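You operate a simulated robot arm through the tools that you are given. There is no shell and no other tool. Be economical: measure what you need, move in short steps, check, and stop when the job is done.

You are at the controls of a simulated two-armed robot. One attempt, no reset.

TASK
Wipe up the spill on the bar top with the blue cloth and put it back.

It is judged by the outcome, as a careful person would: the job done as asked, and still so three seconds after it is handed in. It fails if anything else is knocked over, pushed out of place, dropped, spilled or broken. Flat cloth is picked up by pressing the open fingertips on it (5 to 10 N) and closing them slowly along it; thin cloth reads only 2 to 8 mm in the jaws.

THE ROBOT
Two 7-joint arms with two-finger parallel grippers on one trunk, on a base that drives. Base frame: it is fixed to the floor where the robot stands at the start and does not move with it; the origin is under the middle of the robot, x ahead of it, y to its left, z up; the surface under the hand at the start is at about z = 0.9. Readings come in m, rad, newtons and seconds.
The left shoulder is at the start at [0.05, 0.165, 1.18], the right one opposite. With the tool pointing down near the work surface each hand reaches from about 0.24 to 0.7 m from the robot's upright axis, wherever it stands, measured 20 degrees to its own side. Payload 3.91 kg a hand.
Tool frame (each hand has its own): the origin (TCP) lies between the finger pads and is the grasp point; the fingertips stand 0.03 m ahead of it; z points along the fingers, y is the line along which they close. Largest opening 0.11 m; finger width 0.02, thickness 0.01; the body of the gripper, 0.048 by 0.112 m, starts 0.055 m behind the TCP.
Orientation is told as [roll, pitch, yaw] about the base's x, y, z axes, in that order, counted from this pose: with the fingers straight down and closing along the base's y, the tool's x points along the base's -x, its y along +y and its z along -z.

THE INTERFACE
- The arms move only by the tool servo_tool. It takes "left_motion", "right_motion" or both (then of equal length, played together; a hand with none holds still); each is a list of rows, each a list of 7 numbers: the shift along the base's x, y, z in m, then the turn, a rotation vector about the base's x, y, z in rad, then the finger opening in m, from 0 to 0.11. In form: [[x, y, z, wx, wy, wz, claw], ...]. A call has 1 to 10 rows; each row shifts and turns the commanded pose from where the row before left it. A row lasts 0.2 s, in which the tool goes at most 0.05 m and 0.15 rad; a call with a longer step from one row to the next is refused whole, and so is a gripper value outside its range. Where a pose cannot be reached the arm comes as near as it can. A force on the tool above 40 N (or 10 N above the force at the start of the call, whichever is more), or a blocked arm, ends the call early, and 0.2 s more pass. The fingers move at their own pace (about 0.045 m/s each) and stop on an object; they squeeze with about 34 N. The grip force told is the motor's: it shows also when the fingers shut on nothing. Time passes only in rows, and 0.2 s behind the last, so rows that do not move let the fingers close. The reply holds the time, the measured pose of the TCP, the force on the tool along the base axes, the opening and the grip force, in the units named above and with some noise, with the torque about the TCP (base axes, N m) and any sound that the robot's microphone picked up.
- Cameras (640 x 400 px; columns grow to the right, rows downward): "scene" is now at [0.1137, -0.0123, 1.344]; the picture's right is [-0.13, -0.99, 0.00], its down [-0.62, 0.08, -0.78] and it looks along [0.77, -0.10, -0.63] (base axes); focal length 284 px, centre (320, 200). "left" rides on the left gripper at [0.072, -0.017, -0.103] in its tool frame; the picture's right is [0.23, 0.97, 0.00], its down [-0.76, 0.18, -0.62] and it looks along [-0.61, 0.14, 0.78] (tool axes); focal length 222 px, centre (320, 200). "right" rides on the right gripper at [0.072, 0.017, -0.103] in its tool frame; the picture's right is [-0.23, 0.97, 0.00], its down [-0.76, -0.18, -0.62] and it looks along [-0.61, -0.14, 0.78] (tool axes); focal length 222 px, centre (320, 200). There is no depth. A picture from a camera that has moved, and an enlarged one, comes with that camera's place and axes in the base frame and with its lens.
- grab_frame(camera): a new picture of that camera. The clock stands still meanwhile.
- raise_lower(by): slides the trunk up (or, below 0, down) by that many m; the arms and the scene camera ride with it, the base frame stays. It gives what a move gives, with no picture.
- drive_base(legs): drives the robot by 1 to 6 legs, each [ahead, left, turn to the left] in m, m and rad, along the robot's own axes; the way and the turn of a leg run together, so that a leg with both is an arc; at most 1.5 m and 3.142 rad a leg. The arms and the cameras ride along, it lands a little off, and it stops where it bumps. It gives what a move gives.
- aim_head(pan, tilt): turns the head with the scene camera to pan (to the left, within 1.396 rad either way) and tilt (down, from -0.506 to 1.204), counted from straight ahead of the robot. It gives what a move gives.
- zoom(camera, box): a new picture of the part [left, top, right, bottom] of that camera's present view, enlarged. The clock stands still meanwhile.
- job_done(): hands the job in; it is judged then, once.

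Go step by step. Nothing tells you exact positions but the pictures and the camera data: compare them with the known pose of the tool, close in by small moves and look again before you grip or let go. The budget is 120 turns and 88 pictures, counting those below and the enlarged ones. Unless the task says otherwise, let go and move clear before handing in, and close with one line.

The tools are called after "Request:" by a JSON object that holds its "name" and its "arguments". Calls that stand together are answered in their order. servo_tool: Moves the arms, as the interface text tells. Its arguments: {"type":"object","properties":{"left_motion":{"type":"array","items":{"type":"array","items":{"type":"number"}}},"right_motion":{"type":"array","items":{"type":"array","items":{"type":"number"}}}},"required":[]} The other tools are called the same way: raise_lower (by) slides the trunk up or down; drive_base (legs) drives the base; aim_head (pan, tilt) turns the head that bears the scene camera; grab_frame (camera) takes a picture; zoom (camera, box) takes an enlarged picture of a part of a camera's view; job_done () hands the job in.

At the start:

```text
t: 0.0
left_position: [0.4409, 0.1168, 1.0988]
left_tool_rot: [0.0, 0.0, -0.001]
left_contact_force: [0.9, 0.6, 0.2]
left_moment: [0.0, -0.01, -0.01]
left_width: 0.1097
left_finger_force: 0.1
right_position: [0.3729, -0.1863, 1.151]
right_tool_rot: [0.001, -0.001, 0.001]
right_contact_force: [-0.6, 0.2, 0.0]
right_moment: [0.03, -0.02, 0.01]
right_width: 0.11
right_finger_force: 0.1
trunk travel left (down, up): [-0.4, 0.103]
robot x, y, heading: [0.0014, 0.0014, 0.003]
head pan, tilt: [-0.129, 0.679]
```

scene: 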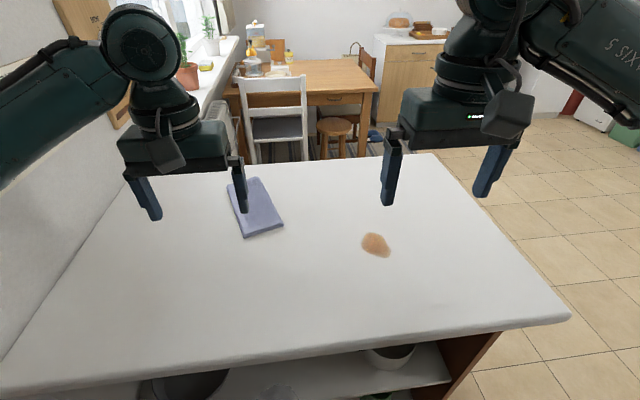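
right: 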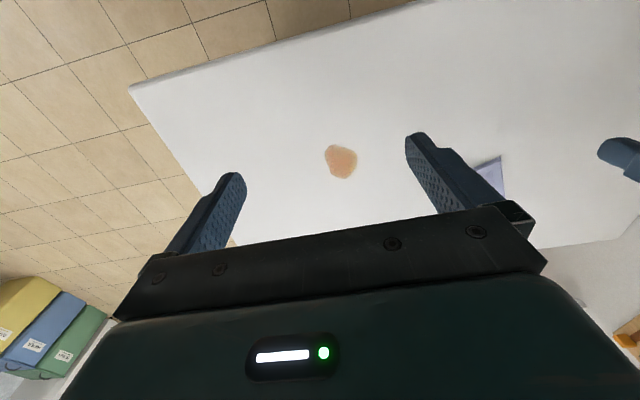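
left: 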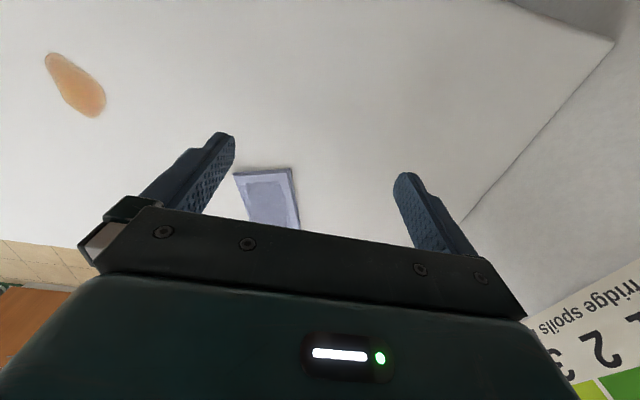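

I see the blue folded cloth at about (0.65, 0.08) and the spill at about (0.49, -0.18) on the bar top. I'll look closer at both before moving.

Request:
{"name": "zoom", "arguments": {"camera": "scene", "box": [200, 160, 320, 250]}}

Request:
{"name": "zoom", "arguments": {"camera": "scene", "box": [330, 210, 430, 280]}}

Request:
{"name": "zoom", "arguments": {"camera": "left", "box": [200, 130, 360, 240]}}

```text
4.44 times, centred on (260, 205) of scene
camera zoom: at [0.1137, -0.0123, 1.344], right [-0.13, -0.99, 0.0], down [-0.62, 0.08, -0.78], along [0.77, -0.1, -0.63], focal length 1264 px, centre (587, 178)
```

zoom: 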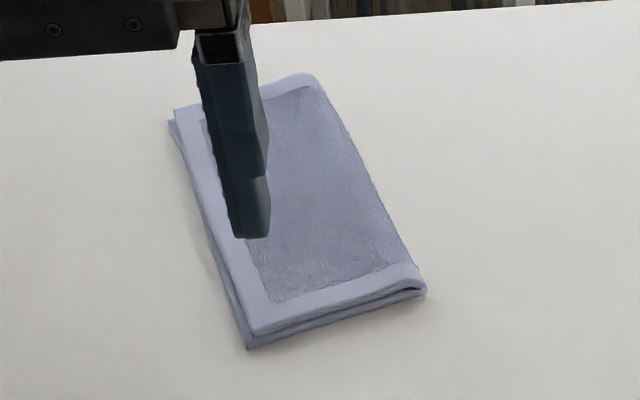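

```text
5.71 times, centred on (380, 245) of scene
camera zoom: at [0.1137, -0.0123, 1.344], right [-0.13, -0.99, 0.0], down [-0.62, 0.08, -0.78], along [0.77, -0.1, -0.63], focal length 1626 px, centre (-23, -57)
```

zoom: 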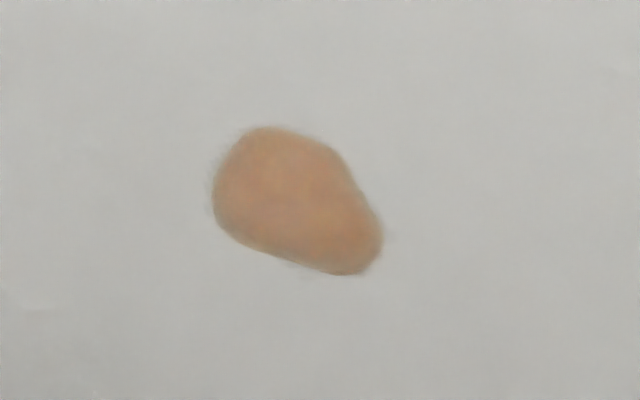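

```text
3.64 times, centred on (280, 185) of left
camera zoom: at [0.3693, 0.1001, 1.2014], right [-0.23, 0.97, 0.0], down [0.76, 0.18, 0.62], along [0.61, 0.14, -0.78], focal length 808 px, centre (466, 254)
```

zoom: 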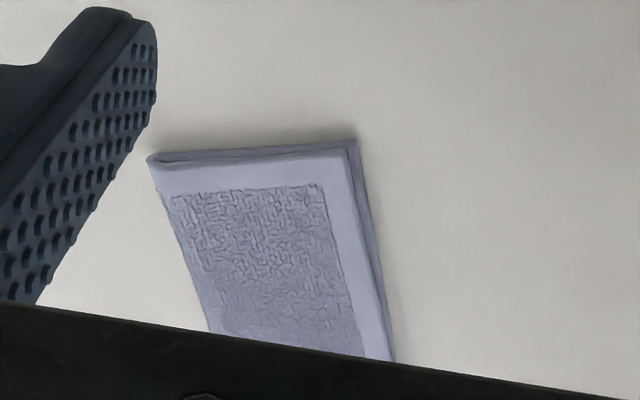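

The cloth is folded, roughly 0.20 x 0.085 m, about 1 cm thick, with its long axis some 17° left of x. I'll bring the left hand over its middle, turned to match, and move the right hand out of the way.

Request:
{"name": "servo_tool", "arguments": {"left_motion": [[0.033, -0.007, -0.01, 0, 0, 0.05, 0.07], [0.033, -0.007, -0.02, 0, 0, 0.05, 0.07], [0.033, -0.007, -0.02, 0, 0, 0.05, 0.07], [0.033, -0.007, -0.02, 0, 0, 0.05, 0.07], [0.033, -0.007, -0.02, 0, 0, 0.05, 0.07], [0.033, -0.007, -0.02, 0, 0, 0.05, 0.07], [0, 0, 0, 0, 0, 0, 0.07]], "right_motion": [[-0.01, -0.03, 0.01, 0, 0, 0, 0.11], [-0.01, -0.03, 0.01, 0, 0, 0, 0.11], [-0.01, -0.03, 0.01, 0, 0, 0, 0.11], [-0.01, -0.03, 0.01, 0, 0, 0, 0.11], [-0.01, -0.03, 0.01, 0, 0, 0, 0.11], [0, 0, 0, 0, 0, 0, 0.11], [0, 0, 0, 0, 0, 0, 0.11]]}}

Request:
{"name": "grab_frame", "arguments": {"camera": "scene"}}

Request:
{"name": "grab_frame", "arguments": {"camera": "left"}}

```text
t: 1.6
left_position: [0.6368, 0.0763, 0.9889]
left_tool_rot: [0.001, 0.001, 0.298]
left_contact_force: [0.2, 0.3, -0.2]
left_moment: [-0.04, -0.01, -0.01]
left_width: 0.0698
left_finger_force: 0.1
right_position: [0.3221, -0.335, 1.1996]
right_tool_rot: [-0.001, -0.001, 0.001]
right_contact_force: [0.4, 0.5, -0.1]
right_moment: [0.01, -0.01, 0.01]
right_width: 0.1101
right_finger_force: 0.1
trunk travel left (down, up): [-0.4, 0.103]
robot x, y, heading: [0.0004, -0.0016, -0.001]
head pan, tilt: [-0.129, 0.679]
```

```text
81 pictures are left
camera scene: at [0.1135, -0.0117, 1.344], right [-0.13, -0.99, 0.0], down [-0.62, 0.08, -0.78], along [0.77, -0.1, -0.63], focal length 284 px, centre (320, 200)
```

scene: 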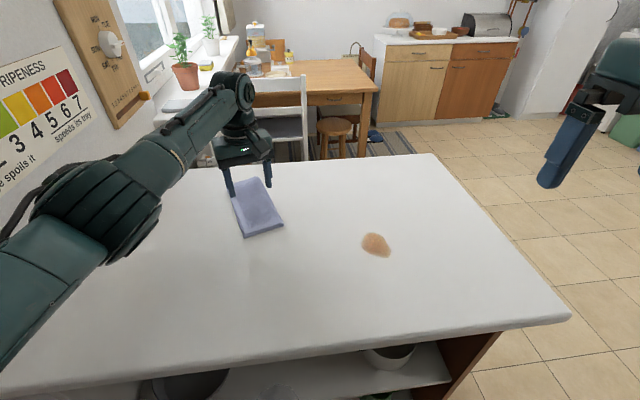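

```text
80 pictures are left
camera left: at [0.5742, 0.0379, 1.0919], right [-0.5, 0.86, 0.0], down [0.68, 0.39, 0.62], along [0.54, 0.31, -0.78], focal length 222 px, centre (320, 200)
```

left: 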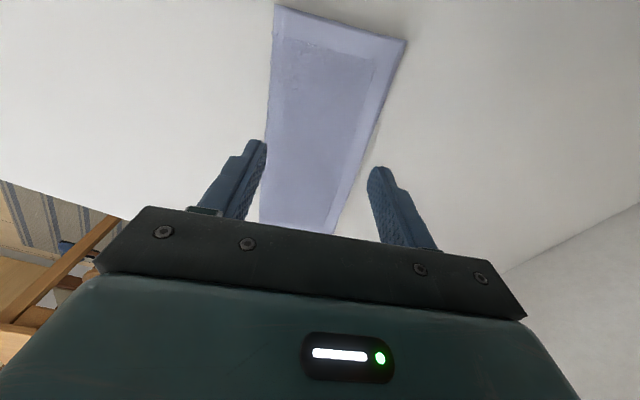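

The hand is centred over the cloth. I narrow the opening to 0.05 and descend to just above it.

Request:
{"name": "servo_tool", "arguments": {"left_motion": [[0, 0, -0.015, 0, 0, 0, 0.05], [0, 0, -0.015, 0, 0, 0, 0.05], [0, 0, -0.01, 0, 0, 0, 0.05], [0, 0, 0, 0, 0, 0, 0.05], [0, 0, -0.003, 0, 0, 0, 0.05], [0, 0, 0, 0, 0, 0, 0.05]]}}

```text
t: 3.0
left_position: [0.6383, 0.0758, 0.9468]
left_tool_rot: [0.001, -0.001, 0.301]
left_contact_force: [0.9, -0.7, 0.4]
left_moment: [-0.02, 0.01, 0.01]
left_width: 0.0502
left_finger_force: 0.1
right_position: [0.3223, -0.3351, 1.1998]
right_tool_rot: [0.0, -0.001, 0.0]
right_contact_force: [0.3, -0.2, 0.0]
right_moment: [-0.02, 0.02, -0.01]
right_width: 0.11
right_finger_force: 0.1
trunk travel left (down, up): [-0.4, 0.103]
robot x, y, heading: [-0.0017, -0.0036, -0.004]
head pan, tilt: [-0.129, 0.679]
```

No contact yet, with the tips at z≈0.917. I keep going down in small steps.

Request:
{"name": "servo_tool", "arguments": {"left_motion": [[0, 0, -0.003, 0, 0, 0, 0.05], [0, 0, -0.003, 0, 0, 0, 0.05], [0, 0, 0, 0, 0, 0, 0.05]]}}

```text
t: 3.8
left_position: [0.6385, 0.0765, 0.9414]
left_tool_rot: [0.001, 0.0, 0.3]
left_contact_force: [0.4, 0.0, 1.2]
left_moment: [-0.02, 0.0, 0.0]
left_width: 0.0501
left_finger_force: 0.1
right_position: [0.3232, -0.334, 1.1993]
right_tool_rot: [-0.001, 0.0, -0.001]
right_contact_force: [0.4, -0.3, 0.0]
right_moment: [0.0, 0.01, 0.01]
right_width: 0.11
right_finger_force: 0.0
trunk travel left (down, up): [-0.4, 0.103]
robot x, y, heading: [0.001, 0.0034, 0.0]
head pan, tilt: [-0.129, 0.679]
```

Light contact may be starting, so I continue with finer steps.

Request:
{"name": "servo_tool", "arguments": {"left_motion": [[0, 0, -0.002, 0, 0, 0, 0.05], [0, 0, -0.001, 0, 0, 0, 0.05], [0, 0, 0, 0, 0, 0, 0.05]]}}

```text
t: 4.6
left_position: [0.6372, 0.0763, 0.9378]
left_tool_rot: [0.0, 0.001, 0.301]
left_contact_force: [-1.5, 0.1, 2.8]
left_moment: [-0.01, 0.04, -0.03]
left_width: 0.0502
left_finger_force: 0.1
right_position: [0.3224, -0.3359, 1.1996]
right_tool_rot: [-0.001, 0.0, -0.001]
right_contact_force: [0.4, -0.3, 0.1]
right_moment: [-0.02, 0.04, 0.0]
right_width: 0.11
right_finger_force: 0.0
trunk travel left (down, up): [-0.4, 0.103]
robot x, y, heading: [0.0002, 0.0013, 0.002]
head pan, tilt: [-0.129, 0.679]
```

Request:
{"name": "servo_tool", "arguments": {"left_motion": [[0, 0, -0.002, 0, 0, 0, 0.05], [0, 0, -0.002, 0, 0, 0, 0.05], [0, 0, 0, 0, 0, 0, 0.05]]}}

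```text
t: 5.4
left_position: [0.6391, 0.0762, 0.9352]
left_tool_rot: [-0.002, -0.002, 0.301]
left_contact_force: [0.6, 0.8, 14.6]
left_moment: [0.05, 0.01, -0.02]
left_width: 0.0493
left_finger_force: 0.1
right_position: [0.3216, -0.3351, 1.2001]
right_tool_rot: [0.0, -0.003, 0.001]
right_contact_force: [0.1, 0.0, -0.3]
right_moment: [0.02, -0.01, -0.02]
right_width: 0.11
right_finger_force: 0.0
trunk travel left (down, up): [-0.4, 0.103]
robot x, y, heading: [-0.0031, 0.0042, -0.002]
head pan, tilt: [-0.129, 0.679]
```

The press is 14.6 N, a bit too much. I ease up 1 mm and then close the fingers slowly along the cloth.

Request:
{"name": "servo_tool", "arguments": {"left_motion": [[0, 0, -0.0, 0, 0, 0, 0.05], [0, 0, 0.0015, 0, 0, 0, 0.048], [0, 0, 0, 0, 0, 0, 0.046]]}}

```text
t: 6.2
left_position: [0.6369, 0.0767, 0.9353]
left_tool_rot: [0.001, -0.003, 0.3]
left_contact_force: [0.0, -0.2, 14.9]
left_moment: [0.04, 0.0, -0.01]
left_width: 0.046
left_finger_force: 0.3
right_position: [0.322, -0.3337, 1.1995]
right_tool_rot: [0.0, -0.001, 0.0]
right_contact_force: [0.4, -0.6, -0.1]
right_moment: [0.0, -0.03, -0.01]
right_width: 0.11
right_finger_force: 0.0
trunk travel left (down, up): [-0.4, 0.103]
robot x, y, heading: [-0.0017, -0.0018, -0.0]
head pan, tilt: [-0.129, 0.679]
```

Request:
{"name": "servo_tool", "arguments": {"left_motion": [[0, 0, 0.001, 0, 0, 0, 0.046], [0, 0, 0, 0, 0, 0, 0.046]]}}

```text
t: 6.8
left_position: [0.6376, 0.0746, 0.9359]
left_tool_rot: [-0.002, 0.0, 0.3]
left_contact_force: [1.0, -1.1, 10.0]
left_moment: [0.02, -0.01, 0.02]
left_width: 0.0462
left_finger_force: 0.6
right_position: [0.3211, -0.3355, 1.2002]
right_tool_rot: [0.0, -0.003, 0.001]
right_contact_force: [-0.3, 0.5, 0.5]
right_moment: [-0.03, 0.01, 0.02]
right_width: 0.1098
right_finger_force: 0.1
trunk travel left (down, up): [-0.4, 0.103]
robot x, y, heading: [0.0022, 0.0007, 0.001]
head pan, tilt: [-0.129, 0.679]
```

Pressing at about 9-10 N now, so I close slowly.

Request:
{"name": "servo_tool", "arguments": {"left_motion": [[0, 0, 0.0003, 0, 0, 0, 0.042], [0, 0, 0, 0, 0, 0, 0.037], [0, 0, 0, 0, 0, 0, 0.032], [0, 0, 0, 0, 0, 0, 0.027], [0, 0, 0, 0, 0, 0, 0.022], [0, 0, 0, 0, 0, 0, 0.017], [0, 0, 0, 0, 0, 0, 0.012], [0, 0, 0, 0, 0, 0, 0.007], [0, 0, 0, 0, 0, 0, 0.002], [0, 0, 0, 0, 0, 0, 0]]}}

Request:
{"name": "grab_frame", "arguments": {"camera": "left"}}

```text
t: 9.0
left_position: [0.6367, 0.0768, 0.9369]
left_tool_rot: [-0.001, 0.001, 0.301]
left_contact_force: [-0.3, 0.9, 7.2]
left_moment: [0.0, -0.03, -0.03]
left_width: 0.0081
left_finger_force: 34.2
right_position: [0.3218, -0.3344, 1.2004]
right_tool_rot: [-0.002, -0.001, -0.002]
right_contact_force: [0.8, -0.4, 0.1]
right_moment: [0.0, 0.01, 0.04]
right_width: 0.11
right_finger_force: 0.1
trunk travel left (down, up): [-0.4, 0.103]
robot x, y, heading: [-0.0005, 0.0005, -0.004]
head pan, tilt: [-0.129, 0.679]
```

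```text
79 pictures are left
camera left: at [0.5748, 0.0376, 1.0384], right [-0.5, 0.86, 0.0], down [0.67, 0.39, 0.62], along [0.54, 0.31, -0.78], focal length 222 px, centre (320, 200)
```

left: 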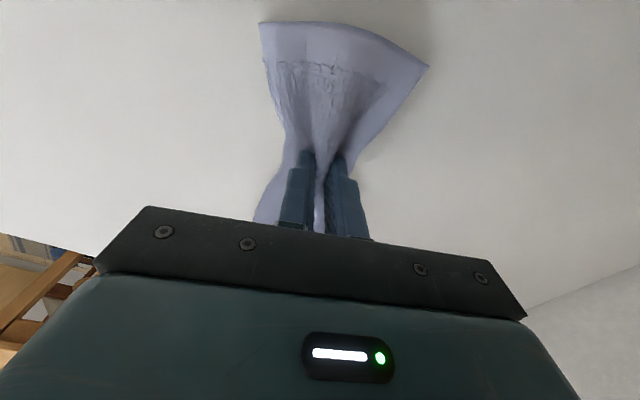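

The fingers hold a fold of the cloth at 8 mm. I lift and check.

Request:
{"name": "servo_tool", "arguments": {"left_motion": [[0, 0, 0.02, 0, 0, 0, 0], [0, 0, 0.03, 0, 0, 0, 0], [0, 0, 0.03, 0, 0, 0, 0], [0, 0, 0.02, 0, 0, 0, 0], [0, 0, 0, 0, 0, 0, 0]]}}

Request:
{"name": "grab_frame", "arguments": {"camera": "left"}}

Request:
{"name": "zoom", "arguments": {"camera": "scene", "box": [180, 100, 340, 260]}}

```text
t: 10.2
left_position: [0.6388, 0.0754, 1.0339]
left_tool_rot: [0.0, 0.0, 0.301]
left_contact_force: [-0.2, 0.1, 0.2]
left_moment: [-0.02, -0.01, 0.01]
left_width: 0.008
left_finger_force: 34.4
right_position: [0.3232, -0.3352, 1.1989]
right_tool_rot: [0.0, 0.0, 0.003]
right_contact_force: [-0.5, -0.4, 1.0]
right_moment: [0.05, -0.02, 0.03]
right_width: 0.1099
right_finger_force: 0.1
trunk travel left (down, up): [-0.4, 0.103]
robot x, y, heading: [-0.0015, 0.0011, 0.001]
head pan, tilt: [-0.129, 0.679]
```

```text
78 pictures are left
camera left: at [0.5753, 0.0366, 1.1366], right [-0.5, 0.86, 0.0], down [0.68, 0.39, 0.62], along [0.54, 0.31, -0.78], focal length 222 px, centre (320, 200)
```

left: 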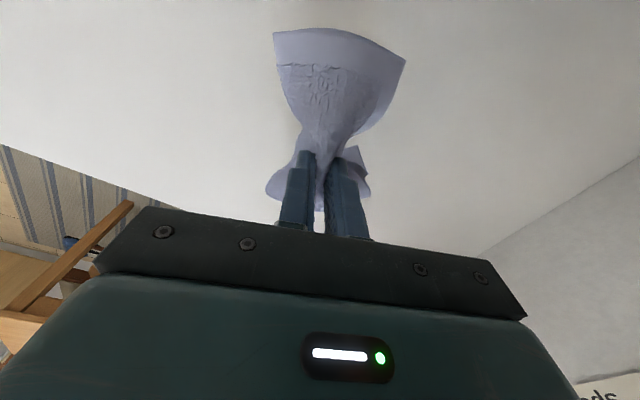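

```text
2.50 times, centred on (260, 180) of scene
camera zoom: at [0.1138, -0.0123, 1.344], right [-0.13, -0.99, 0.0], down [-0.62, 0.08, -0.78], along [0.77, -0.1, -0.63], focal length 711 px, centre (470, 250)
```

zoom: 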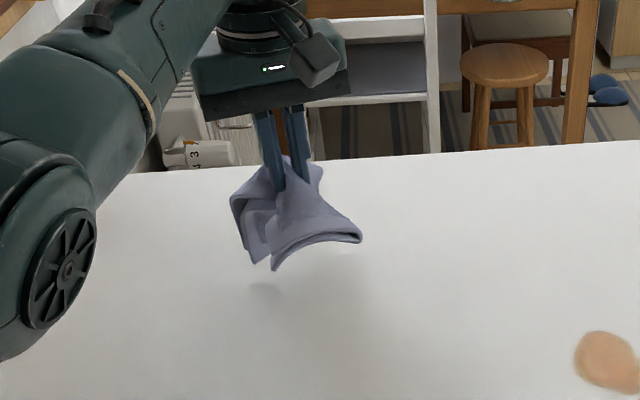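

The cloth is firmly held. I carry it over to above the spill at about (0.494, -0.178).

Request:
{"name": "servo_tool", "arguments": {"left_motion": [[-0.008, -0.0142, 0, 0, 0, 0, 0], [-0.016, -0.028, 0, 0, 0, 0, 0], [-0.016, -0.028, 0, 0, 0, 0, 0], [-0.016, -0.028, 0, 0, 0, 0, 0], [-0.016, -0.028, 0, 0, 0, 0, 0], [-0.016, -0.028, 0, 0, 0, 0, 0], [-0.016, -0.028, 0, 0, 0, 0, 0], [-0.016, -0.028, 0, 0, 0, 0, 0], [-0.016, -0.028, 0, 0, 0, 0, 0], [-0.008, -0.0142, 0, 0, 0, 0, 0]]}}

Request:
{"name": "grab_frame", "arguments": {"camera": "scene"}}

Request:
{"name": "grab_frame", "arguments": {"camera": "left"}}

```text
t: 12.4
left_position: [0.504, -0.1526, 1.0314]
left_tool_rot: [-0.001, -0.001, 0.3]
left_contact_force: [-0.3, -0.1, 0.8]
left_moment: [-0.05, -0.03, -0.01]
left_width: 0.0079
left_finger_force: 34.4
left hand out of reach, approached as far as the arm can: row 9, 10
right_position: [0.323, -0.3348, 1.1991]
right_tool_rot: [0.001, 0.001, 0.0]
right_contact_force: [-0.1, -0.5, 1.0]
right_moment: [-0.05, -0.03, 0.0]
right_width: 0.1101
right_finger_force: 0.0
trunk travel left (down, up): [-0.4, 0.103]
robot x, y, heading: [0.0021, -0.0023, 0.004]
head pan, tilt: [-0.129, 0.679]
```

```text
76 pictures are left
camera scene: at [0.1138, -0.0123, 1.344], right [-0.13, -0.99, 0.0], down [-0.62, 0.08, -0.78], along [0.77, -0.1, -0.63], focal length 284 px, centre (320, 200)
```

scene: 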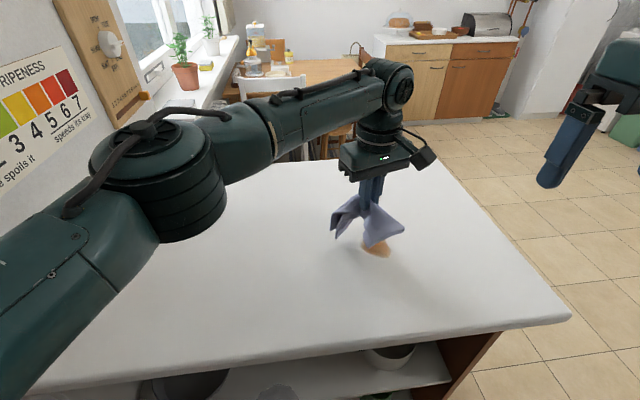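

```text
75 pictures are left
camera left: at [0.4407, -0.1903, 1.1335], right [-0.51, 0.86, 0.0], down [0.67, 0.4, 0.62], along [0.54, 0.31, -0.78], focal length 222 px, centre (320, 200)
```

left: 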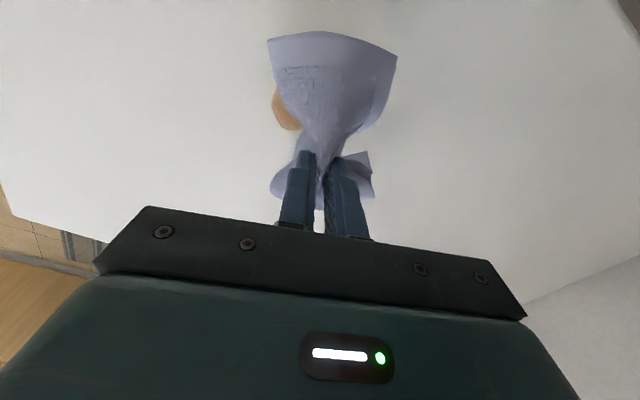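

The left arm hits its reach limit short of the spill, so I'll lift a little and slide the base 0.13 m to the right.

Request:
{"name": "servo_tool", "arguments": {"left_motion": [[0, 0.01, 0.03, 0, 0, 0, 0], [0, 0, 0, 0, 0, 0, 0]]}}

Request:
{"name": "drive_base", "arguments": {"legs": [[0, -0.13, 0]]}}

Request:
{"name": "grab_frame", "arguments": {"camera": "scene"}}

```text
t: 13.0
left_position: [0.5047, -0.1426, 1.0602]
left_tool_rot: [-0.001, 0.0, 0.3]
left_contact_force: [-0.8, -0.4, -1.2]
left_moment: [-0.09, 0.0, 0.0]
left_width: 0.0084
left_finger_force: 34.2
right_position: [0.3222, -0.3352, 1.1998]
right_tool_rot: [0.0, 0.0, -0.001]
right_contact_force: [-0.3, 0.2, -0.1]
right_moment: [0.01, 0.02, 0.02]
right_width: 0.1101
right_finger_force: 0.2
trunk travel left (down, up): [-0.4, 0.103]
robot x, y, heading: [0.0005, 0.0004, -0.001]
head pan, tilt: [-0.129, 0.679]
```

```text
t: 14.8
left_position: [0.5045, -0.2739, 1.0606]
left_tool_rot: [0.001, 0.0, 0.3]
left_contact_force: [0.0, -0.1, -0.1]
left_moment: [-0.05, -0.04, -0.02]
left_width: 0.0085
left_finger_force: 34.2
right_position: [0.3232, -0.4654, 1.1988]
right_tool_rot: [0.003, 0.0, -0.001]
right_contact_force: [-0.1, 0.5, 0.0]
right_moment: [-0.01, 0.0, -0.02]
right_width: 0.11
right_finger_force: 0.1
trunk travel left (down, up): [-0.4, 0.103]
robot x, y, heading: [-0.0014, -0.1303, -0.001]
head pan, tilt: [-0.129, 0.679]
```

```text
74 pictures are left
camera scene: at [0.1136, -0.1434, 1.344], right [-0.13, -0.99, 0.0], down [-0.62, 0.08, -0.78], along [0.77, -0.1, -0.63], focal length 284 px, centre (320, 200)
```

scene: 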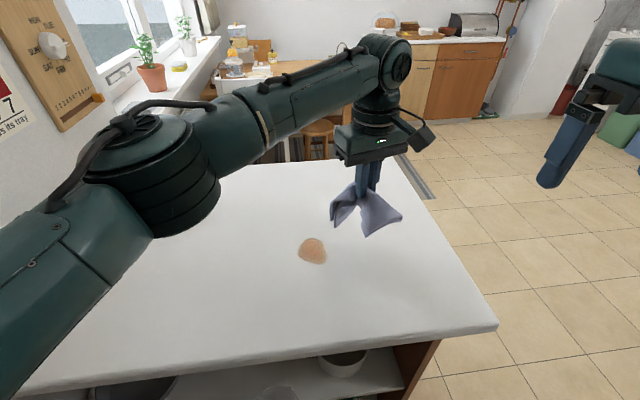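

Now the spill at about (0.498, -0.178) is within easy reach, with the hand to its right. I lower the cloth beside it.

Request:
{"name": "servo_tool", "arguments": {"left_motion": [[0, 0.006, -0.03, 0, 0, 0, 0], [0, 0.006, -0.03, 0, 0, 0, 0], [0, 0.006, -0.03, 0, 0, 0, 0], [0, 0, -0.015, 0, 0, 0, 0], [0, 0, -0.004, 0, 0, 0, 0], [0, 0, -0.004, 0, 0, 0, 0], [0, 0, 0, 0, 0, 0, 0]]}}

Request:
{"name": "grab_frame", "arguments": {"camera": "left"}}

```text
t: 16.4
left_position: [0.5033, -0.2553, 0.9478]
left_tool_rot: [0.0, 0.001, 0.299]
left_contact_force: [-0.6, 0.8, -0.4]
left_moment: [-0.06, -0.02, 0.01]
left_width: 0.0085
left_finger_force: 34.0
right_position: [0.3221, -0.4648, 1.1994]
right_tool_rot: [0.0, -0.001, -0.001]
right_contact_force: [0.4, -1.1, 0.1]
right_moment: [0.0, 0.01, 0.02]
right_width: 0.11
right_finger_force: 0.0
trunk travel left (down, up): [-0.4, 0.103]
robot x, y, heading: [-0.0017, -0.1308, -0.002]
head pan, tilt: [-0.129, 0.679]
```

```text
73 pictures are left
camera left: at [0.4414, -0.2939, 1.0492], right [-0.5, 0.86, 0.0], down [0.68, 0.39, 0.62], along [0.54, 0.31, -0.78], focal length 222 px, centre (320, 200)
```

left: 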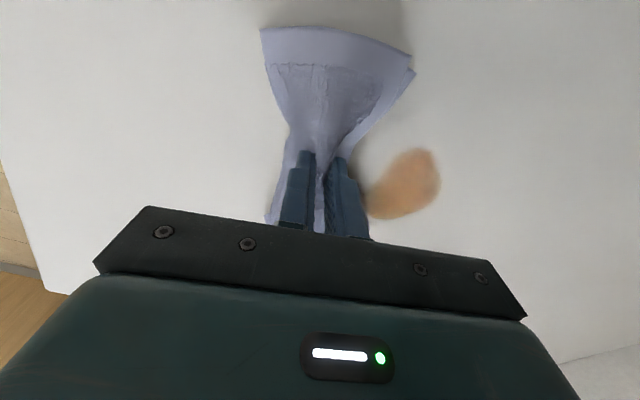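

The spill lies just left of the cloth, as expected. I press down gently.

Request:
{"name": "servo_tool", "arguments": {"left_motion": [[0, 0, -0.003, 0, 0, 0, 0], [0, 0, -0.003, 0, 0, 0, 0], [0, 0, -0.003, 0, 0, 0, 0], [0, 0, 0, 0, 0, 0, 0]]}}

```text
t: 17.4
left_position: [0.5019, -0.2554, 0.9376]
left_tool_rot: [-0.001, -0.001, 0.297]
left_contact_force: [0.7, 0.7, 3.3]
left_moment: [-0.04, -0.03, -0.03]
left_width: 0.0083
left_finger_force: 33.9
right_position: [0.3227, -0.4655, 1.1993]
right_tool_rot: [-0.001, -0.001, 0.0]
right_contact_force: [0.8, -0.6, 0.0]
right_moment: [0.0, -0.02, -0.03]
right_width: 0.1102
right_finger_force: 0.1
trunk travel left (down, up): [-0.4, 0.103]
robot x, y, heading: [-0.0017, -0.1353, 0.001]
head pan, tilt: [-0.129, 0.679]
```

Request:
{"name": "servo_tool", "arguments": {"left_motion": [[0, 0, -0.002, 0, 0, 0, 0], [0, 0.01, 0, 0, 0, 0, 0], [0, 0.02, 0, 0, 0, 0, 0], [0, 0.02, 0, 0, 0, 0, 0], [0, 0.02, 0, 0, 0, 0, 0], [0, 0.02, 0, 0, 0, 0, 0], [0, 0.02, 0, 0, 0, 0, 0], [0, 0.02, 0, 0, 0, 0, 0], [0, 0.01, 0, 0, 0, 0, 0], [0, 0, 0, 0, 0, 0, 0]]}}

Request:
{"name": "grab_frame", "arguments": {"camera": "left"}}

Request:
{"name": "zoom", "arguments": {"camera": "scene", "box": [230, 170, 390, 290]}}

```text
t: 19.6
left_position: [0.5018, -0.116, 0.938]
left_tool_rot: [0.001, 0.0, 0.299]
left_contact_force: [1.5, -1.7, 4.6]
left_moment: [-0.08, -0.03, 0.01]
left_width: 0.0078
left_finger_force: 33.9
right_position: [0.3215, -0.4665, 1.1995]
right_tool_rot: [-0.001, 0.0, 0.0]
right_contact_force: [0.4, -0.8, -0.3]
right_moment: [-0.01, 0.02, 0.02]
right_width: 0.1101
right_finger_force: 0.1
trunk travel left (down, up): [-0.4, 0.103]
robot x, y, heading: [0.0002, -0.1293, -0.002]
head pan, tilt: [-0.129, 0.679]
```

```text
72 pictures are left
camera left: at [0.4395, -0.1544, 1.0398], right [-0.5, 0.86, 0.0], down [0.68, 0.39, 0.62], along [0.54, 0.31, -0.78], focal length 222 px, centre (320, 200)
```

left: 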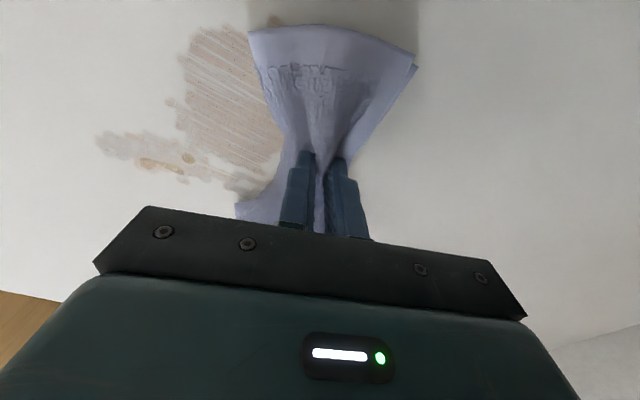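

```text
3.33 times, centred on (310, 230) of scene
camera zoom: at [0.1133, -0.1432, 1.344], right [-0.13, -0.99, 0.0], down [-0.62, 0.08, -0.78], along [0.77, -0.1, -0.63], focal length 948 px, centre (353, 100)
```

zoom: 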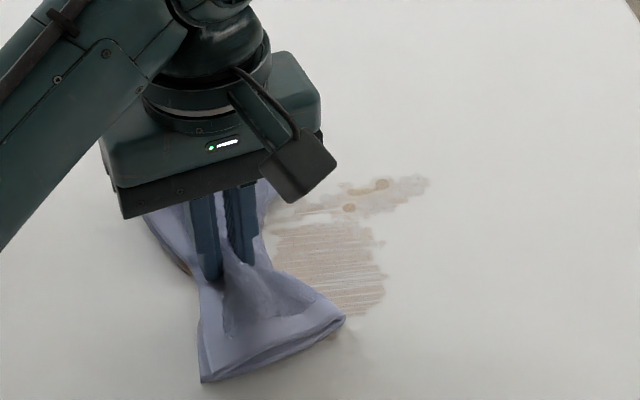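

The wipe is taking most of it up but leaves a smear at x≈0.46-0.57, y≈-0.25 to -0.1. I press slightly harder and make further strokes.

Request:
{"name": "servo_tool", "arguments": {"left_motion": [[0.01, 0.02, -0.0015, 0, 0, 0, 0], [0.02, 0.02, 0, 0, 0, 0, 0], [0, -0.025, 0, 0, 0, 0, 0], [0, -0.03, 0, 0, 0, 0, 0], [0, -0.03, 0, 0, 0, 0, 0], [0, -0.03, 0, 0, 0, 0, 0], [0, -0.03, 0, 0, 0, 0, 0], [0, -0.03, 0, 0, 0, 0, 0], [0, -0.03, 0, 0, 0, 0, 0], [0, 0, 0, 0, 0, 0, 0]]}}

Request:
{"name": "grab_frame", "arguments": {"camera": "left"}}

Request:
{"name": "zoom", "arguments": {"camera": "scene", "box": [230, 170, 390, 290]}}

```text
t: 21.8
left_position: [0.5317, -0.2498, 0.9368]
left_tool_rot: [-0.002, -0.001, 0.299]
left_contact_force: [-1.8, 1.3, 10.5]
left_moment: [-0.04, 0.04, -0.03]
left_width: 0.0082
left_finger_force: 33.9
left hand out of reach, approached as far as the arm can: row 9
right_position: [0.3209, -0.4651, 1.2007]
right_tool_rot: [0.0, -0.002, -0.001]
right_contact_force: [0.2, 0.2, 0.4]
right_moment: [-0.02, -0.01, -0.01]
right_width: 0.1101
right_finger_force: 0.1
trunk travel left (down, up): [-0.4, 0.103]
robot x, y, heading: [0.001, -0.1309, 0.002]
head pan, tilt: [-0.129, 0.679]
```

```text
70 pictures are left
camera left: at [0.4696, -0.2887, 1.038], right [-0.5, 0.86, 0.0], down [0.67, 0.4, 0.62], along [0.54, 0.31, -0.78], focal length 222 px, centre (320, 200)
```

left: 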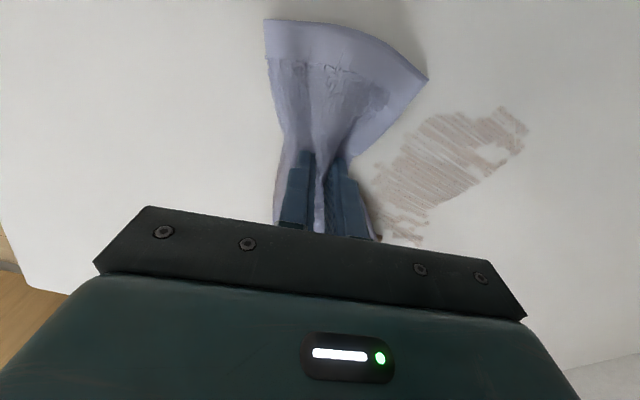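

```text
3.33 times, centred on (310, 230) of scene
camera zoom: at [0.1124, -0.1428, 1.3442], right [-0.13, -0.99, 0.0], down [-0.62, 0.08, -0.78], along [0.77, -0.1, -0.63], focal length 948 px, centre (353, 100)
```

zoom: 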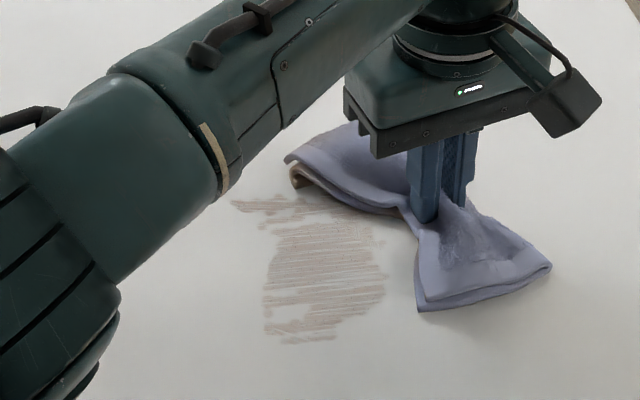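

It is thinning well; the remaining smear covers x≈0.45-0.56, y≈-0.2 to -0.1. I make more strokes across it.

Request:
{"name": "servo_tool", "arguments": {"left_motion": [[-0.02, 0.01, 0, 0, 0, 0, 0], [0, 0.03, 0, 0, 0, 0, 0], [0, 0.03, 0, 0, 0, 0, 0], [0, 0.03, 0, 0, 0, 0, 0], [0, 0.03, 0, 0, 0, 0, 0], [0, 0.03, 0, 0, 0, 0, 0], [0, 0.02, 0, 0, 0, 0, 0], [-0.025, 0, 0, 0, 0, 0, 0], [0, -0.02, 0, 0, 0, 0, 0], [0, -0.03, 0, 0, 0, 0, 0]]}}

Request:
{"name": "servo_tool", "arguments": {"left_motion": [[0, -0.03, 0, 0, 0, 0, 0], [0, -0.03, 0, 0, 0, 0, 0], [0, -0.03, 0, 0, 0, 0, 0], [0, -0.02, 0, 0, 0, 0, 0], [-0.02, 0, 0, 0, 0, 0, 0], [0, 0.03, 0, 0, 0, 0, 0], [0, 0.03, 0, 0, 0, 0, 0], [0, 0.03, 0, 0, 0, 0, 0], [0, 0.03, 0, 0, 0, 0, 0], [0, 0.03, 0, 0, 0, 0, 0]]}}

Request:
{"name": "grab_frame", "arguments": {"camera": "left"}}

Request:
{"name": "zoom", "arguments": {"camera": "scene", "box": [230, 170, 390, 290]}}

```text
t: 24.0
left_position: [0.4871, -0.1195, 0.9357]
left_tool_rot: [0.0, -0.001, 0.299]
left_contact_force: [-2.2, 7.0, 23.8]
left_moment: [0.18, 0.0, -0.03]
left_width: 0.0082
left_finger_force: 33.9
right_position: [0.3198, -0.4657, 1.2003]
right_tool_rot: [0.001, -0.002, 0.001]
right_contact_force: [0.6, 0.3, 0.5]
right_moment: [0.03, 0.02, 0.03]
right_width: 0.1099
right_finger_force: 0.0
trunk travel left (down, up): [-0.4, 0.103]
robot x, y, heading: [0.0009, -0.1296, 0.005]
head pan, tilt: [-0.129, 0.679]
```

```text
t: 26.2
left_position: [0.4691, -0.0809, 0.9352]
left_tool_rot: [-0.002, -0.002, 0.298]
left_contact_force: [0.9, -4.9, 21.2]
left_moment: [-0.16, 0.0, -0.01]
left_width: 0.0082
left_finger_force: 34.2
right_position: [0.3206, -0.4661, 1.2006]
right_tool_rot: [0.001, -0.001, -0.001]
right_contact_force: [-0.4, -0.6, -1.0]
right_moment: [-0.03, -0.06, -0.01]
right_width: 0.1101
right_finger_force: 0.0
trunk travel left (down, up): [-0.4, 0.103]
robot x, y, heading: [0.0012, -0.1291, -0.001]
head pan, tilt: [-0.129, 0.679]
```

```text
68 pictures are left
camera left: at [0.4054, -0.1196, 1.0374], right [-0.5, 0.86, 0.0], down [0.67, 0.4, 0.62], along [0.54, 0.31, -0.78], focal length 222 px, centre (320, 200)
```

left: 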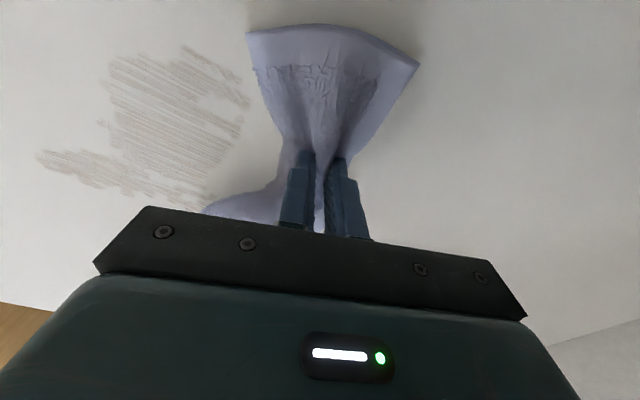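

```text
3.33 times, centred on (310, 230) of scene
camera zoom: at [0.112, -0.1435, 1.3443], right [-0.13, -0.99, 0.0], down [-0.62, 0.08, -0.78], along [0.77, -0.1, -0.63], focal length 948 px, centre (353, 100)
```

zoom: 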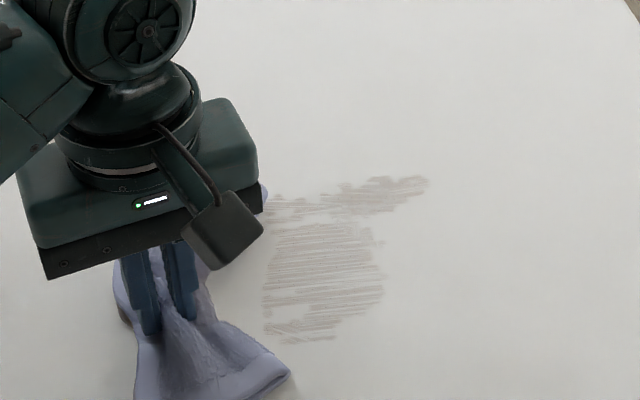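

Only faint streaks remain. I continue stroking at slightly lighter pressure, covering the far patch near (0.56, -0.23) too.

Request:
{"name": "servo_tool", "arguments": {"left_motion": [[0.015, 0, 0.0007, 0, 0, 0, 0], [0, -0.03, 0, 0, 0, 0, 0], [0, -0.03, 0, 0, 0, 0, 0], [0, -0.03, 0, 0, 0, 0, 0], [0, -0.03, 0, 0, 0, 0, 0], [0, -0.03, 0, 0, 0, 0, 0], [0.02, -0.01, 0, 0, 0, 0, 0], [0, 0.03, 0, 0, 0, 0, 0], [0, 0.03, 0, 0, 0, 0, 0], [0, 0.03, 0, 0, 0, 0, 0]]}}

Request:
{"name": "servo_tool", "arguments": {"left_motion": [[0, 0.03, 0, 0, 0, 0, 0], [0, 0.03, 0, 0, 0, 0, 0], [0.03, 0.0, 0, 0, 0, 0, 0], [0, -0.03, 0, 0, 0, 0, 0], [0, -0.03, 0, 0, 0, 0, 0], [0, -0.03, 0, 0, 0, 0, 0], [0, -0.03, 0, 0, 0, 0, 0], [0, -0.03, 0, 0, 0, 0, 0], [0.02, 0, 0, 0, 0, 0, 0], [0, 0.03, 0, 0, 0, 0, 0]]}}

Request:
{"name": "servo_tool", "arguments": {"left_motion": [[0, 0.03, 0, 0, 0, 0, 0], [0, 0.03, 0, 0, 0, 0, 0], [0, 0.03, 0, 0, 0, 0, 0], [0, 0.03, 0, 0, 0, 0, 0], [0, 0.03, 0, 0, 0, 0, 0], [0, 0, 0, 0, 0, 0, 0]]}}

Request:
{"name": "zoom", "arguments": {"camera": "scene", "box": [230, 170, 390, 290]}}

Request:
{"name": "grab_frame", "arguments": {"camera": "left"}}

```text
t: 28.4
left_position: [0.5043, -0.1505, 0.9359]
left_tool_rot: [-0.001, -0.002, 0.3]
left_contact_force: [0.8, -3.6, 15.0]
left_moment: [-0.16, -0.07, -0.01]
left_width: 0.0082
left_finger_force: 33.8
right_position: [0.3217, -0.4645, 1.1998]
right_tool_rot: [0.0, -0.002, -0.001]
right_contact_force: [0.1, -0.3, -0.7]
right_moment: [0.02, -0.02, 0.04]
right_width: 0.1099
right_finger_force: 0.0
trunk travel left (down, up): [-0.4, 0.103]
robot x, y, heading: [0.0022, -0.1305, 0.003]
head pan, tilt: [-0.129, 0.679]
```

```text
t: 30.6
left_position: [0.5427, -0.211, 0.9361]
left_tool_rot: [0.001, -0.002, 0.299]
left_contact_force: [0.1, -1.8, 8.4]
left_moment: [-0.1, -0.08, -0.02]
left_width: 0.0081
left_finger_force: 34.1
left hand out of reach, approached as far as the arm can: row 9
right_position: [0.321, -0.4654, 1.1996]
right_tool_rot: [0.001, -0.003, -0.002]
right_contact_force: [0.1, 0.3, -0.1]
right_moment: [-0.05, -0.03, 0.03]
right_width: 0.11
right_finger_force: 0.1
trunk travel left (down, up): [-0.4, 0.103]
robot x, y, heading: [-0.0028, -0.1327, 0.005]
head pan, tilt: [-0.129, 0.679]
```

```text
t: 32.0
left_position: [0.5444, -0.0611, 0.9361]
left_tool_rot: [-0.001, -0.002, 0.301]
left_contact_force: [1.6, -3.3, 16.6]
left_moment: [-0.17, -0.07, -0.04]
left_width: 0.0081
left_finger_force: 34.0
right_position: [0.3212, -0.465, 1.1996]
right_tool_rot: [0.001, -0.002, 0.0]
right_contact_force: [-0.2, 0.4, -0.8]
right_moment: [-0.02, 0.04, 0.0]
right_width: 0.1102
right_finger_force: 0.1
trunk travel left (down, up): [-0.4, 0.103]
robot x, y, heading: [0.002, -0.1298, -0.006]
head pan, tilt: [-0.129, 0.679]
```

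```text
3.33 times, centred on (310, 230) of scene
camera zoom: at [0.1122, -0.1437, 1.3442], right [-0.13, -0.99, 0.0], down [-0.62, 0.08, -0.78], along [0.77, -0.1, -0.63], focal length 948 px, centre (353, 100)
```

zoom: 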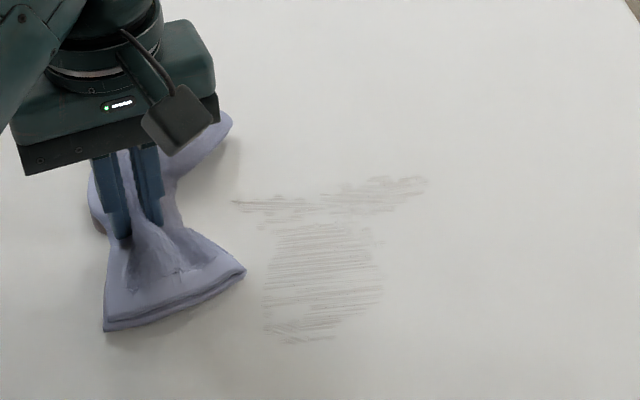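

```text
65 pictures are left
camera left: at [0.4812, -0.0995, 1.0375], right [-0.5, 0.86, 0.0], down [0.67, 0.39, 0.63], along [0.54, 0.32, -0.78], focal length 222 px, centre (320, 200)
```

left: 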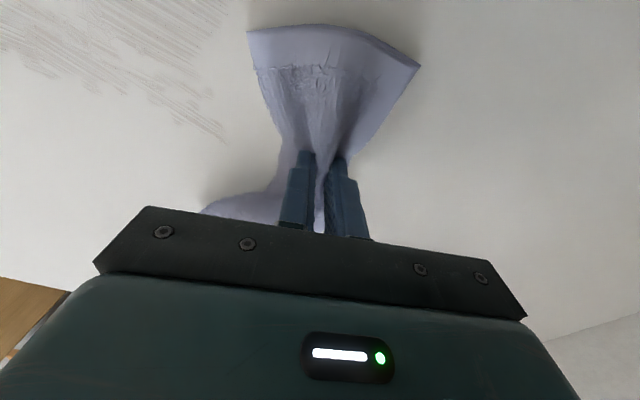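

Fading further. Another full pass of strokes over the same area.

Request:
{"name": "servo_tool", "arguments": {"left_motion": [[0, -0.04, 0, 0, 0, 0, 0], [0, -0.04, 0, 0, 0, 0, 0], [0, -0.04, 0, 0, 0, 0, 0], [0, -0.04, 0, 0, 0, 0, 0], [-0.015, -0.01, 0, 0, 0, 0, 0], [0, 0.04, 0, 0, 0, 0, 0], [0, 0.04, 0, 0, 0, 0, 0], [0, 0.04, 0, 0, 0, 0, 0], [0, 0.04, 0, 0, 0, 0, 0], [-0.02, 0.01, 0, 0, 0, 0, 0]]}}

Request:
{"name": "servo_tool", "arguments": {"left_motion": [[0, -0.04, 0, 0, 0, 0, 0], [0, -0.04, 0, 0, 0, 0, 0], [0, -0.04, 0, 0, 0, 0, 0], [0, -0.04, 0, 0, 0, 0, 0], [-0.02, -0.01, 0, 0, 0, 0, 0], [0, 0.04, 0, 0, 0, 0, 0], [0, 0.04, 0, 0, 0, 0, 0], [0, 0.04, 0, 0, 0, 0, 0], [0, 0.04, 0, 0, 0, 0, 0], [-0.02, 0.01, 0, 0, 0, 0, 0]]}}

Request:
{"name": "servo_tool", "arguments": {"left_motion": [[0, -0.04, 0, 0, 0, 0, 0], [0, -0.04, 0, 0, 0, 0, 0], [0, -0.04, 0, 0, 0, 0, 0], [0, -0.04, 0, 0, 0, 0, 0], [-0.02, -0.01, 0, 0, 0, 0, 0], [0, 0.04, 0, 0, 0, 0, 0], [0, 0.04, 0, 0, 0, 0, 0], [0, 0.04, 0, 0, 0, 0, 0], [0, 0.04, 0, 0, 0, 0, 0], [0, 0.01, 0, 0, 0, 0, 0]]}}

Request:
{"name": "zoom", "arguments": {"camera": "scene", "box": [230, 170, 390, 290]}}

```text
t: 34.2
left_position: [0.5052, -0.0592, 0.9361]
left_tool_rot: [0.0, -0.004, 0.301]
left_contact_force: [6.3, 0.2, 17.8]
left_moment: [-0.07, -0.21, 0.0]
left_width: 0.008
left_finger_force: 33.8
right_position: [0.3212, -0.4647, 1.2006]
right_tool_rot: [-0.001, -0.001, 0.002]
right_contact_force: [0.6, 0.3, 0.7]
right_moment: [0.01, -0.04, 0.0]
right_width: 0.1101
right_finger_force: 0.1
trunk travel left (down, up): [-0.4, 0.103]
robot x, y, heading: [-0.0022, -0.131, 0.004]
head pan, tilt: [-0.129, 0.679]
```

```text
t: 36.4
left_position: [0.4685, -0.0589, 0.9355]
left_tool_rot: [0.002, 0.0, 0.3]
left_contact_force: [2.1, -0.8, 7.7]
left_moment: [-0.07, -0.08, -0.03]
left_width: 0.0082
left_finger_force: 34.2
right_position: [0.3215, -0.4647, 1.2008]
right_tool_rot: [0.002, -0.002, 0.001]
right_contact_force: [0.6, 0.5, 0.0]
right_moment: [0.01, -0.03, -0.01]
right_width: 0.1098
right_finger_force: 0.0
trunk travel left (down, up): [-0.4, 0.103]
robot x, y, heading: [0.0027, -0.1305, 0.001]
head pan, tilt: [-0.129, 0.679]
```

```text
t: 38.6
left_position: [0.4474, -0.0598, 0.9362]
left_tool_rot: [-0.002, 0.0, 0.299]
left_contact_force: [0.3, -3.0, 5.5]
left_moment: [-0.12, -0.02, 0.0]
left_width: 0.0081
left_finger_force: 33.2
right_position: [0.3231, -0.4656, 1.1986]
right_tool_rot: [0.0, 0.0, -0.001]
right_contact_force: [-0.5, -0.9, -0.9]
right_moment: [0.01, -0.01, -0.05]
right_width: 0.1101
right_finger_force: 0.1
trunk travel left (down, up): [-0.4, 0.103]
robot x, y, heading: [-0.0002, -0.1313, -0.001]
head pan, tilt: [-0.129, 0.679]
```

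```text
3.33 times, centred on (310, 230) of scene
camera zoom: at [0.1132, -0.1434, 1.344], right [-0.13, -0.99, 0.0], down [-0.62, 0.08, -0.78], along [0.77, -0.1, -0.63], focal length 948 px, centre (353, 100)
```

zoom: 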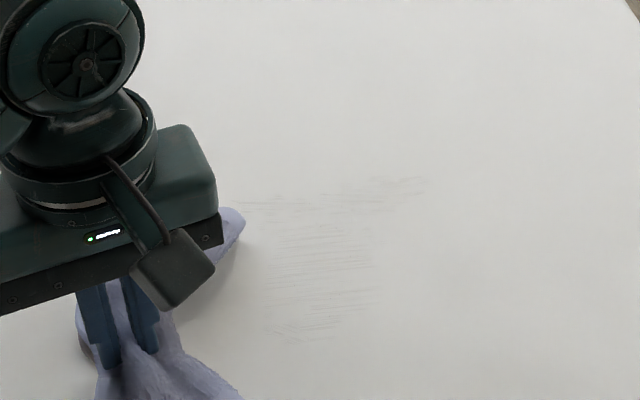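

Barely visible now. One more pass in reverse order should finish it.

Request:
{"name": "servo_tool", "arguments": {"left_motion": [[0.01, -0.04, -0.0004, 0, 0, 0, 0], [0, -0.04, 0, 0, 0, 0, 0], [0, -0.04, 0, 0, 0, 0, 0], [0, -0.04, 0, 0, 0, 0, 0], [0.02, -0.01, 0, 0, 0, 0, 0], [0, 0.04, 0, 0, 0, 0, 0], [0, 0.04, 0, 0, 0, 0, 0], [0, 0.04, 0, 0, 0, 0, 0], [0, 0.04, 0, 0, 0, 0, 0], [0.02, 0.01, 0, 0, 0, 0, 0]]}}

Request:
{"name": "servo_tool", "arguments": {"left_motion": [[0, -0.04, 0, 0, 0, 0, 0], [0, -0.04, 0, 0, 0, 0, 0], [0, -0.04, 0, 0, 0, 0, 0], [0, -0.04, 0, 0, 0, 0, 0], [0.02, -0.01, 0, 0, 0, 0, 0], [0, 0.04, 0, 0, 0, 0, 0], [0, 0.04, 0, 0, 0, 0, 0], [0, 0.04, 0, 0, 0, 0, 0], [0, 0.04, 0, 0, 0, 0, 0], [0.02, 0.01, 0, 0, 0, 0, 0]]}}

Request:
{"name": "servo_tool", "arguments": {"left_motion": [[0, -0.04, 0, 0, 0, 0, 0], [0, -0.04, 0, 0, 0, 0, 0], [0, -0.04, 0, 0, 0, 0, 0], [0, -0.04, 0, 0, 0, 0, 0], [0.015, 0, 0, 0, 0, 0, 0], [0, 0.04, 0, 0, 0, 0, 0], [0, 0.04, 0, 0, 0, 0, 0], [0, 0.04, 0, 0, 0, 0, 0], [0, 0.04, 0, 0, 0, 0, 0], [0, 0.01, 0, 0, 0, 0, 0]]}}

Request:
{"name": "zoom", "arguments": {"camera": "scene", "box": [230, 170, 390, 290]}}

```text
t: 40.8
left_position: [0.4971, -0.0603, 0.9359]
left_tool_rot: [0.001, -0.003, 0.298]
left_contact_force: [-5.5, -1.2, 17.4]
left_moment: [-0.08, 0.15, 0.02]
left_width: 0.0081
left_finger_force: 34.0
right_position: [0.32, -0.4647, 1.1998]
right_tool_rot: [0.002, 0.001, 0.0]
right_contact_force: [0.2, 0.5, -0.1]
right_moment: [0.01, 0.0, 0.0]
right_width: 0.11
right_finger_force: 0.1
trunk travel left (down, up): [-0.4, 0.103]
robot x, y, heading: [-0.0008, -0.1329, 0.001]
head pan, tilt: [-0.129, 0.679]
```

```text
t: 43.0
left_position: [0.5363, -0.062, 0.936]
left_tool_rot: [0.001, -0.001, 0.299]
left_contact_force: [-7.1, -1.8, 21.8]
left_moment: [-0.09, 0.18, 0.06]
left_width: 0.008
left_finger_force: 34.1
right_position: [0.3202, -0.4654, 1.1997]
right_tool_rot: [0.002, -0.004, 0.0]
right_contact_force: [1.0, 0.3, 0.0]
right_moment: [-0.02, -0.01, -0.03]
right_width: 0.1098
right_finger_force: 0.0
trunk travel left (down, up): [-0.4, 0.103]
robot x, y, heading: [0.0004, -0.128, -0.002]
head pan, tilt: [-0.129, 0.679]
```

```text
t: 45.2
left_position: [0.5521, -0.0517, 0.9357]
left_tool_rot: [-0.002, -0.004, 0.298]
left_contact_force: [0.3, -6.4, 22.5]
left_moment: [-0.25, -0.02, -0.01]
left_width: 0.0083
left_finger_force: 33.8
right_position: [0.3192, -0.4674, 1.2]
right_tool_rot: [0.001, -0.001, 0.001]
right_contact_force: [0.3, 0.8, 0.6]
right_moment: [-0.02, 0.02, 0.0]
right_width: 0.1098
right_finger_force: 0.1
trunk travel left (down, up): [-0.4, 0.103]
robot x, y, heading: [0.0044, -0.1271, 0.002]
head pan, tilt: [-0.129, 0.679]
```

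```text
3.33 times, centred on (310, 230) of scene
camera zoom: at [0.1115, -0.1443, 1.3443], right [-0.13, -0.99, 0.0], down [-0.62, 0.08, -0.78], along [0.77, -0.1, -0.63], focal length 948 px, centre (353, 100)
```

zoom: 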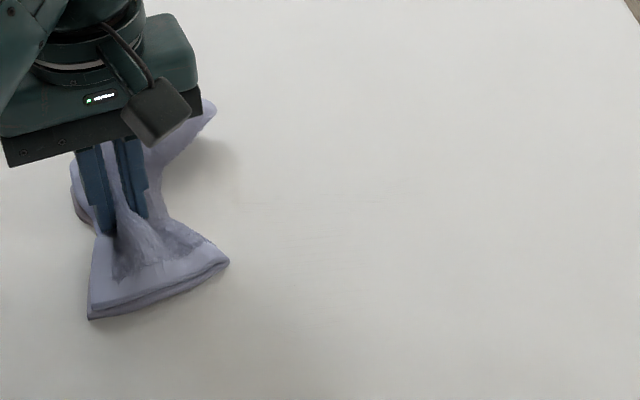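

Almost gone, with only the faintest lines left. One more pass and then a tight zoom to check.

Request:
{"name": "servo_tool", "arguments": {"left_motion": [[-0.01, -0.04, 0, 0, 0, 0, 0], [0, -0.04, 0, 0, 0, 0, 0], [0, -0.04, 0, 0, 0, 0, 0], [0, -0.04, 0, 0, 0, 0, 0], [-0.02, -0.01, 0, 0, 0, 0, 0], [0, 0.04, 0, 0, 0, 0, 0], [0, 0.04, 0, 0, 0, 0, 0], [0, 0.04, 0, 0, 0, 0, 0], [0, 0.04, 0, 0, 0, 0, 0], [-0.02, 0.01, 0, 0, 0, 0, 0]]}}

Request:
{"name": "servo_tool", "arguments": {"left_motion": [[0, -0.04, 0, 0, 0, 0, 0], [0, -0.04, 0, 0, 0, 0, 0], [0, -0.04, 0, 0, 0, 0, 0], [0, -0.04, 0, 0, 0, 0, 0], [-0.02, -0.01, 0, 0, 0, 0, 0], [0, 0.04, 0, 0, 0, 0, 0], [0, 0.04, 0, 0, 0, 0, 0], [0, 0.04, 0, 0, 0, 0, 0], [0, 0.04, 0, 0, 0, 0, 0], [0, 0.01, 0, 0, 0, 0, 0]]}}

Request:
{"name": "servo_tool", "arguments": {"left_motion": [[0.01, -0.04, 0, 0, 0, 0, 0], [0, -0.04, 0, 0, 0, 0, 0], [0, -0.04, 0, 0, 0, 0, 0], [0, -0.04, 0, 0, 0, 0, 0], [0.02, -0.01, 0, 0, 0, 0, 0], [0, 0.04, 0, 0, 0, 0, 0], [0, 0.04, 0, 0, 0, 0, 0], [0, 0.04, 0, 0, 0, 0, 0], [0, 0.04, 0, 0, 0, 0, 0], [0, 0.03, 0.003, 0, 0, 0, 0]]}}

Request:
{"name": "zoom", "arguments": {"camera": "scene", "box": [270, 190, 350, 260]}}

```text
t: 47.4
left_position: [0.5039, -0.05, 0.9352]
left_tool_rot: [0.0, -0.005, 0.303]
left_contact_force: [6.5, -0.2, 21.5]
left_moment: [-0.01, -0.24, -0.01]
left_width: 0.0079
left_finger_force: 34.0
right_position: [0.3218, -0.4658, 1.2001]
right_tool_rot: [0.0, 0.001, 0.001]
right_contact_force: [-0.3, -0.2, -0.6]
right_moment: [0.03, 0.0, 0.0]
right_width: 0.1102
right_finger_force: 0.1
trunk travel left (down, up): [-0.4, 0.103]
robot x, y, heading: [-0.0016, -0.1298, -0.001]
head pan, tilt: [-0.129, 0.679]
```

```text
t: 49.6
left_position: [0.4813, -0.0498, 0.9357]
left_tool_rot: [-0.002, -0.001, 0.298]
left_contact_force: [-0.5, -4.8, 13.6]
left_moment: [-0.15, -0.02, 0.01]
left_width: 0.0081
left_finger_force: 34.0
right_position: [0.3211, -0.467, 1.2001]
right_tool_rot: [0.001, -0.003, 0.002]
right_contact_force: [-0.4, 0.4, 0.1]
right_moment: [0.01, 0.01, 0.04]
right_width: 0.1101
right_finger_force: 0.1
trunk travel left (down, up): [-0.4, 0.103]
robot x, y, heading: [-0.0027, -0.1259, -0.005]
head pan, tilt: [-0.129, 0.679]
```

```text
t: 51.8
left_position: [0.5132, -0.031, 0.9358]
left_tool_rot: [0.003, -0.001, 0.299]
left_contact_force: [1.4, -2.2, 7.4]
left_moment: [-0.1, -0.01, 0.01]
left_width: 0.008
left_finger_force: 33.7
right_position: [0.3205, -0.465, 1.1989]
right_tool_rot: [-0.001, -0.002, 0.001]
right_contact_force: [0.0, -0.3, 0.6]
right_moment: [0.0, 0.01, -0.02]
right_width: 0.1101
right_finger_force: 0.0
trunk travel left (down, up): [-0.4, 0.103]
robot x, y, heading: [0.0002, -0.1327, -0.001]
head pan, tilt: [-0.129, 0.679]
```

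```text
5.71 times, centred on (310, 225) of scene
camera zoom: at [0.113, -0.143, 1.3439], right [-0.13, -0.99, 0.0], down [-0.62, 0.08, -0.78], along [0.77, -0.1, -0.63], focal length 1626 px, centre (377, 57)
```

zoom: 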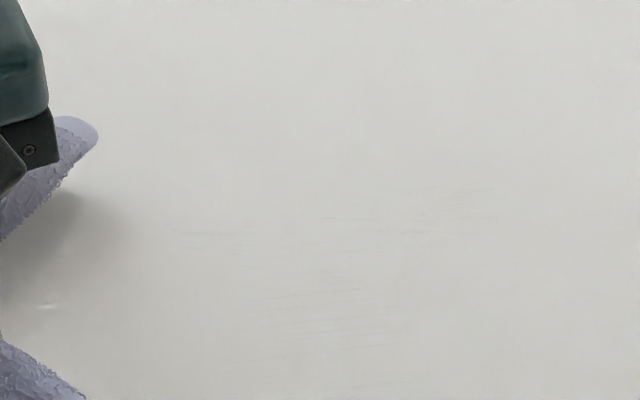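

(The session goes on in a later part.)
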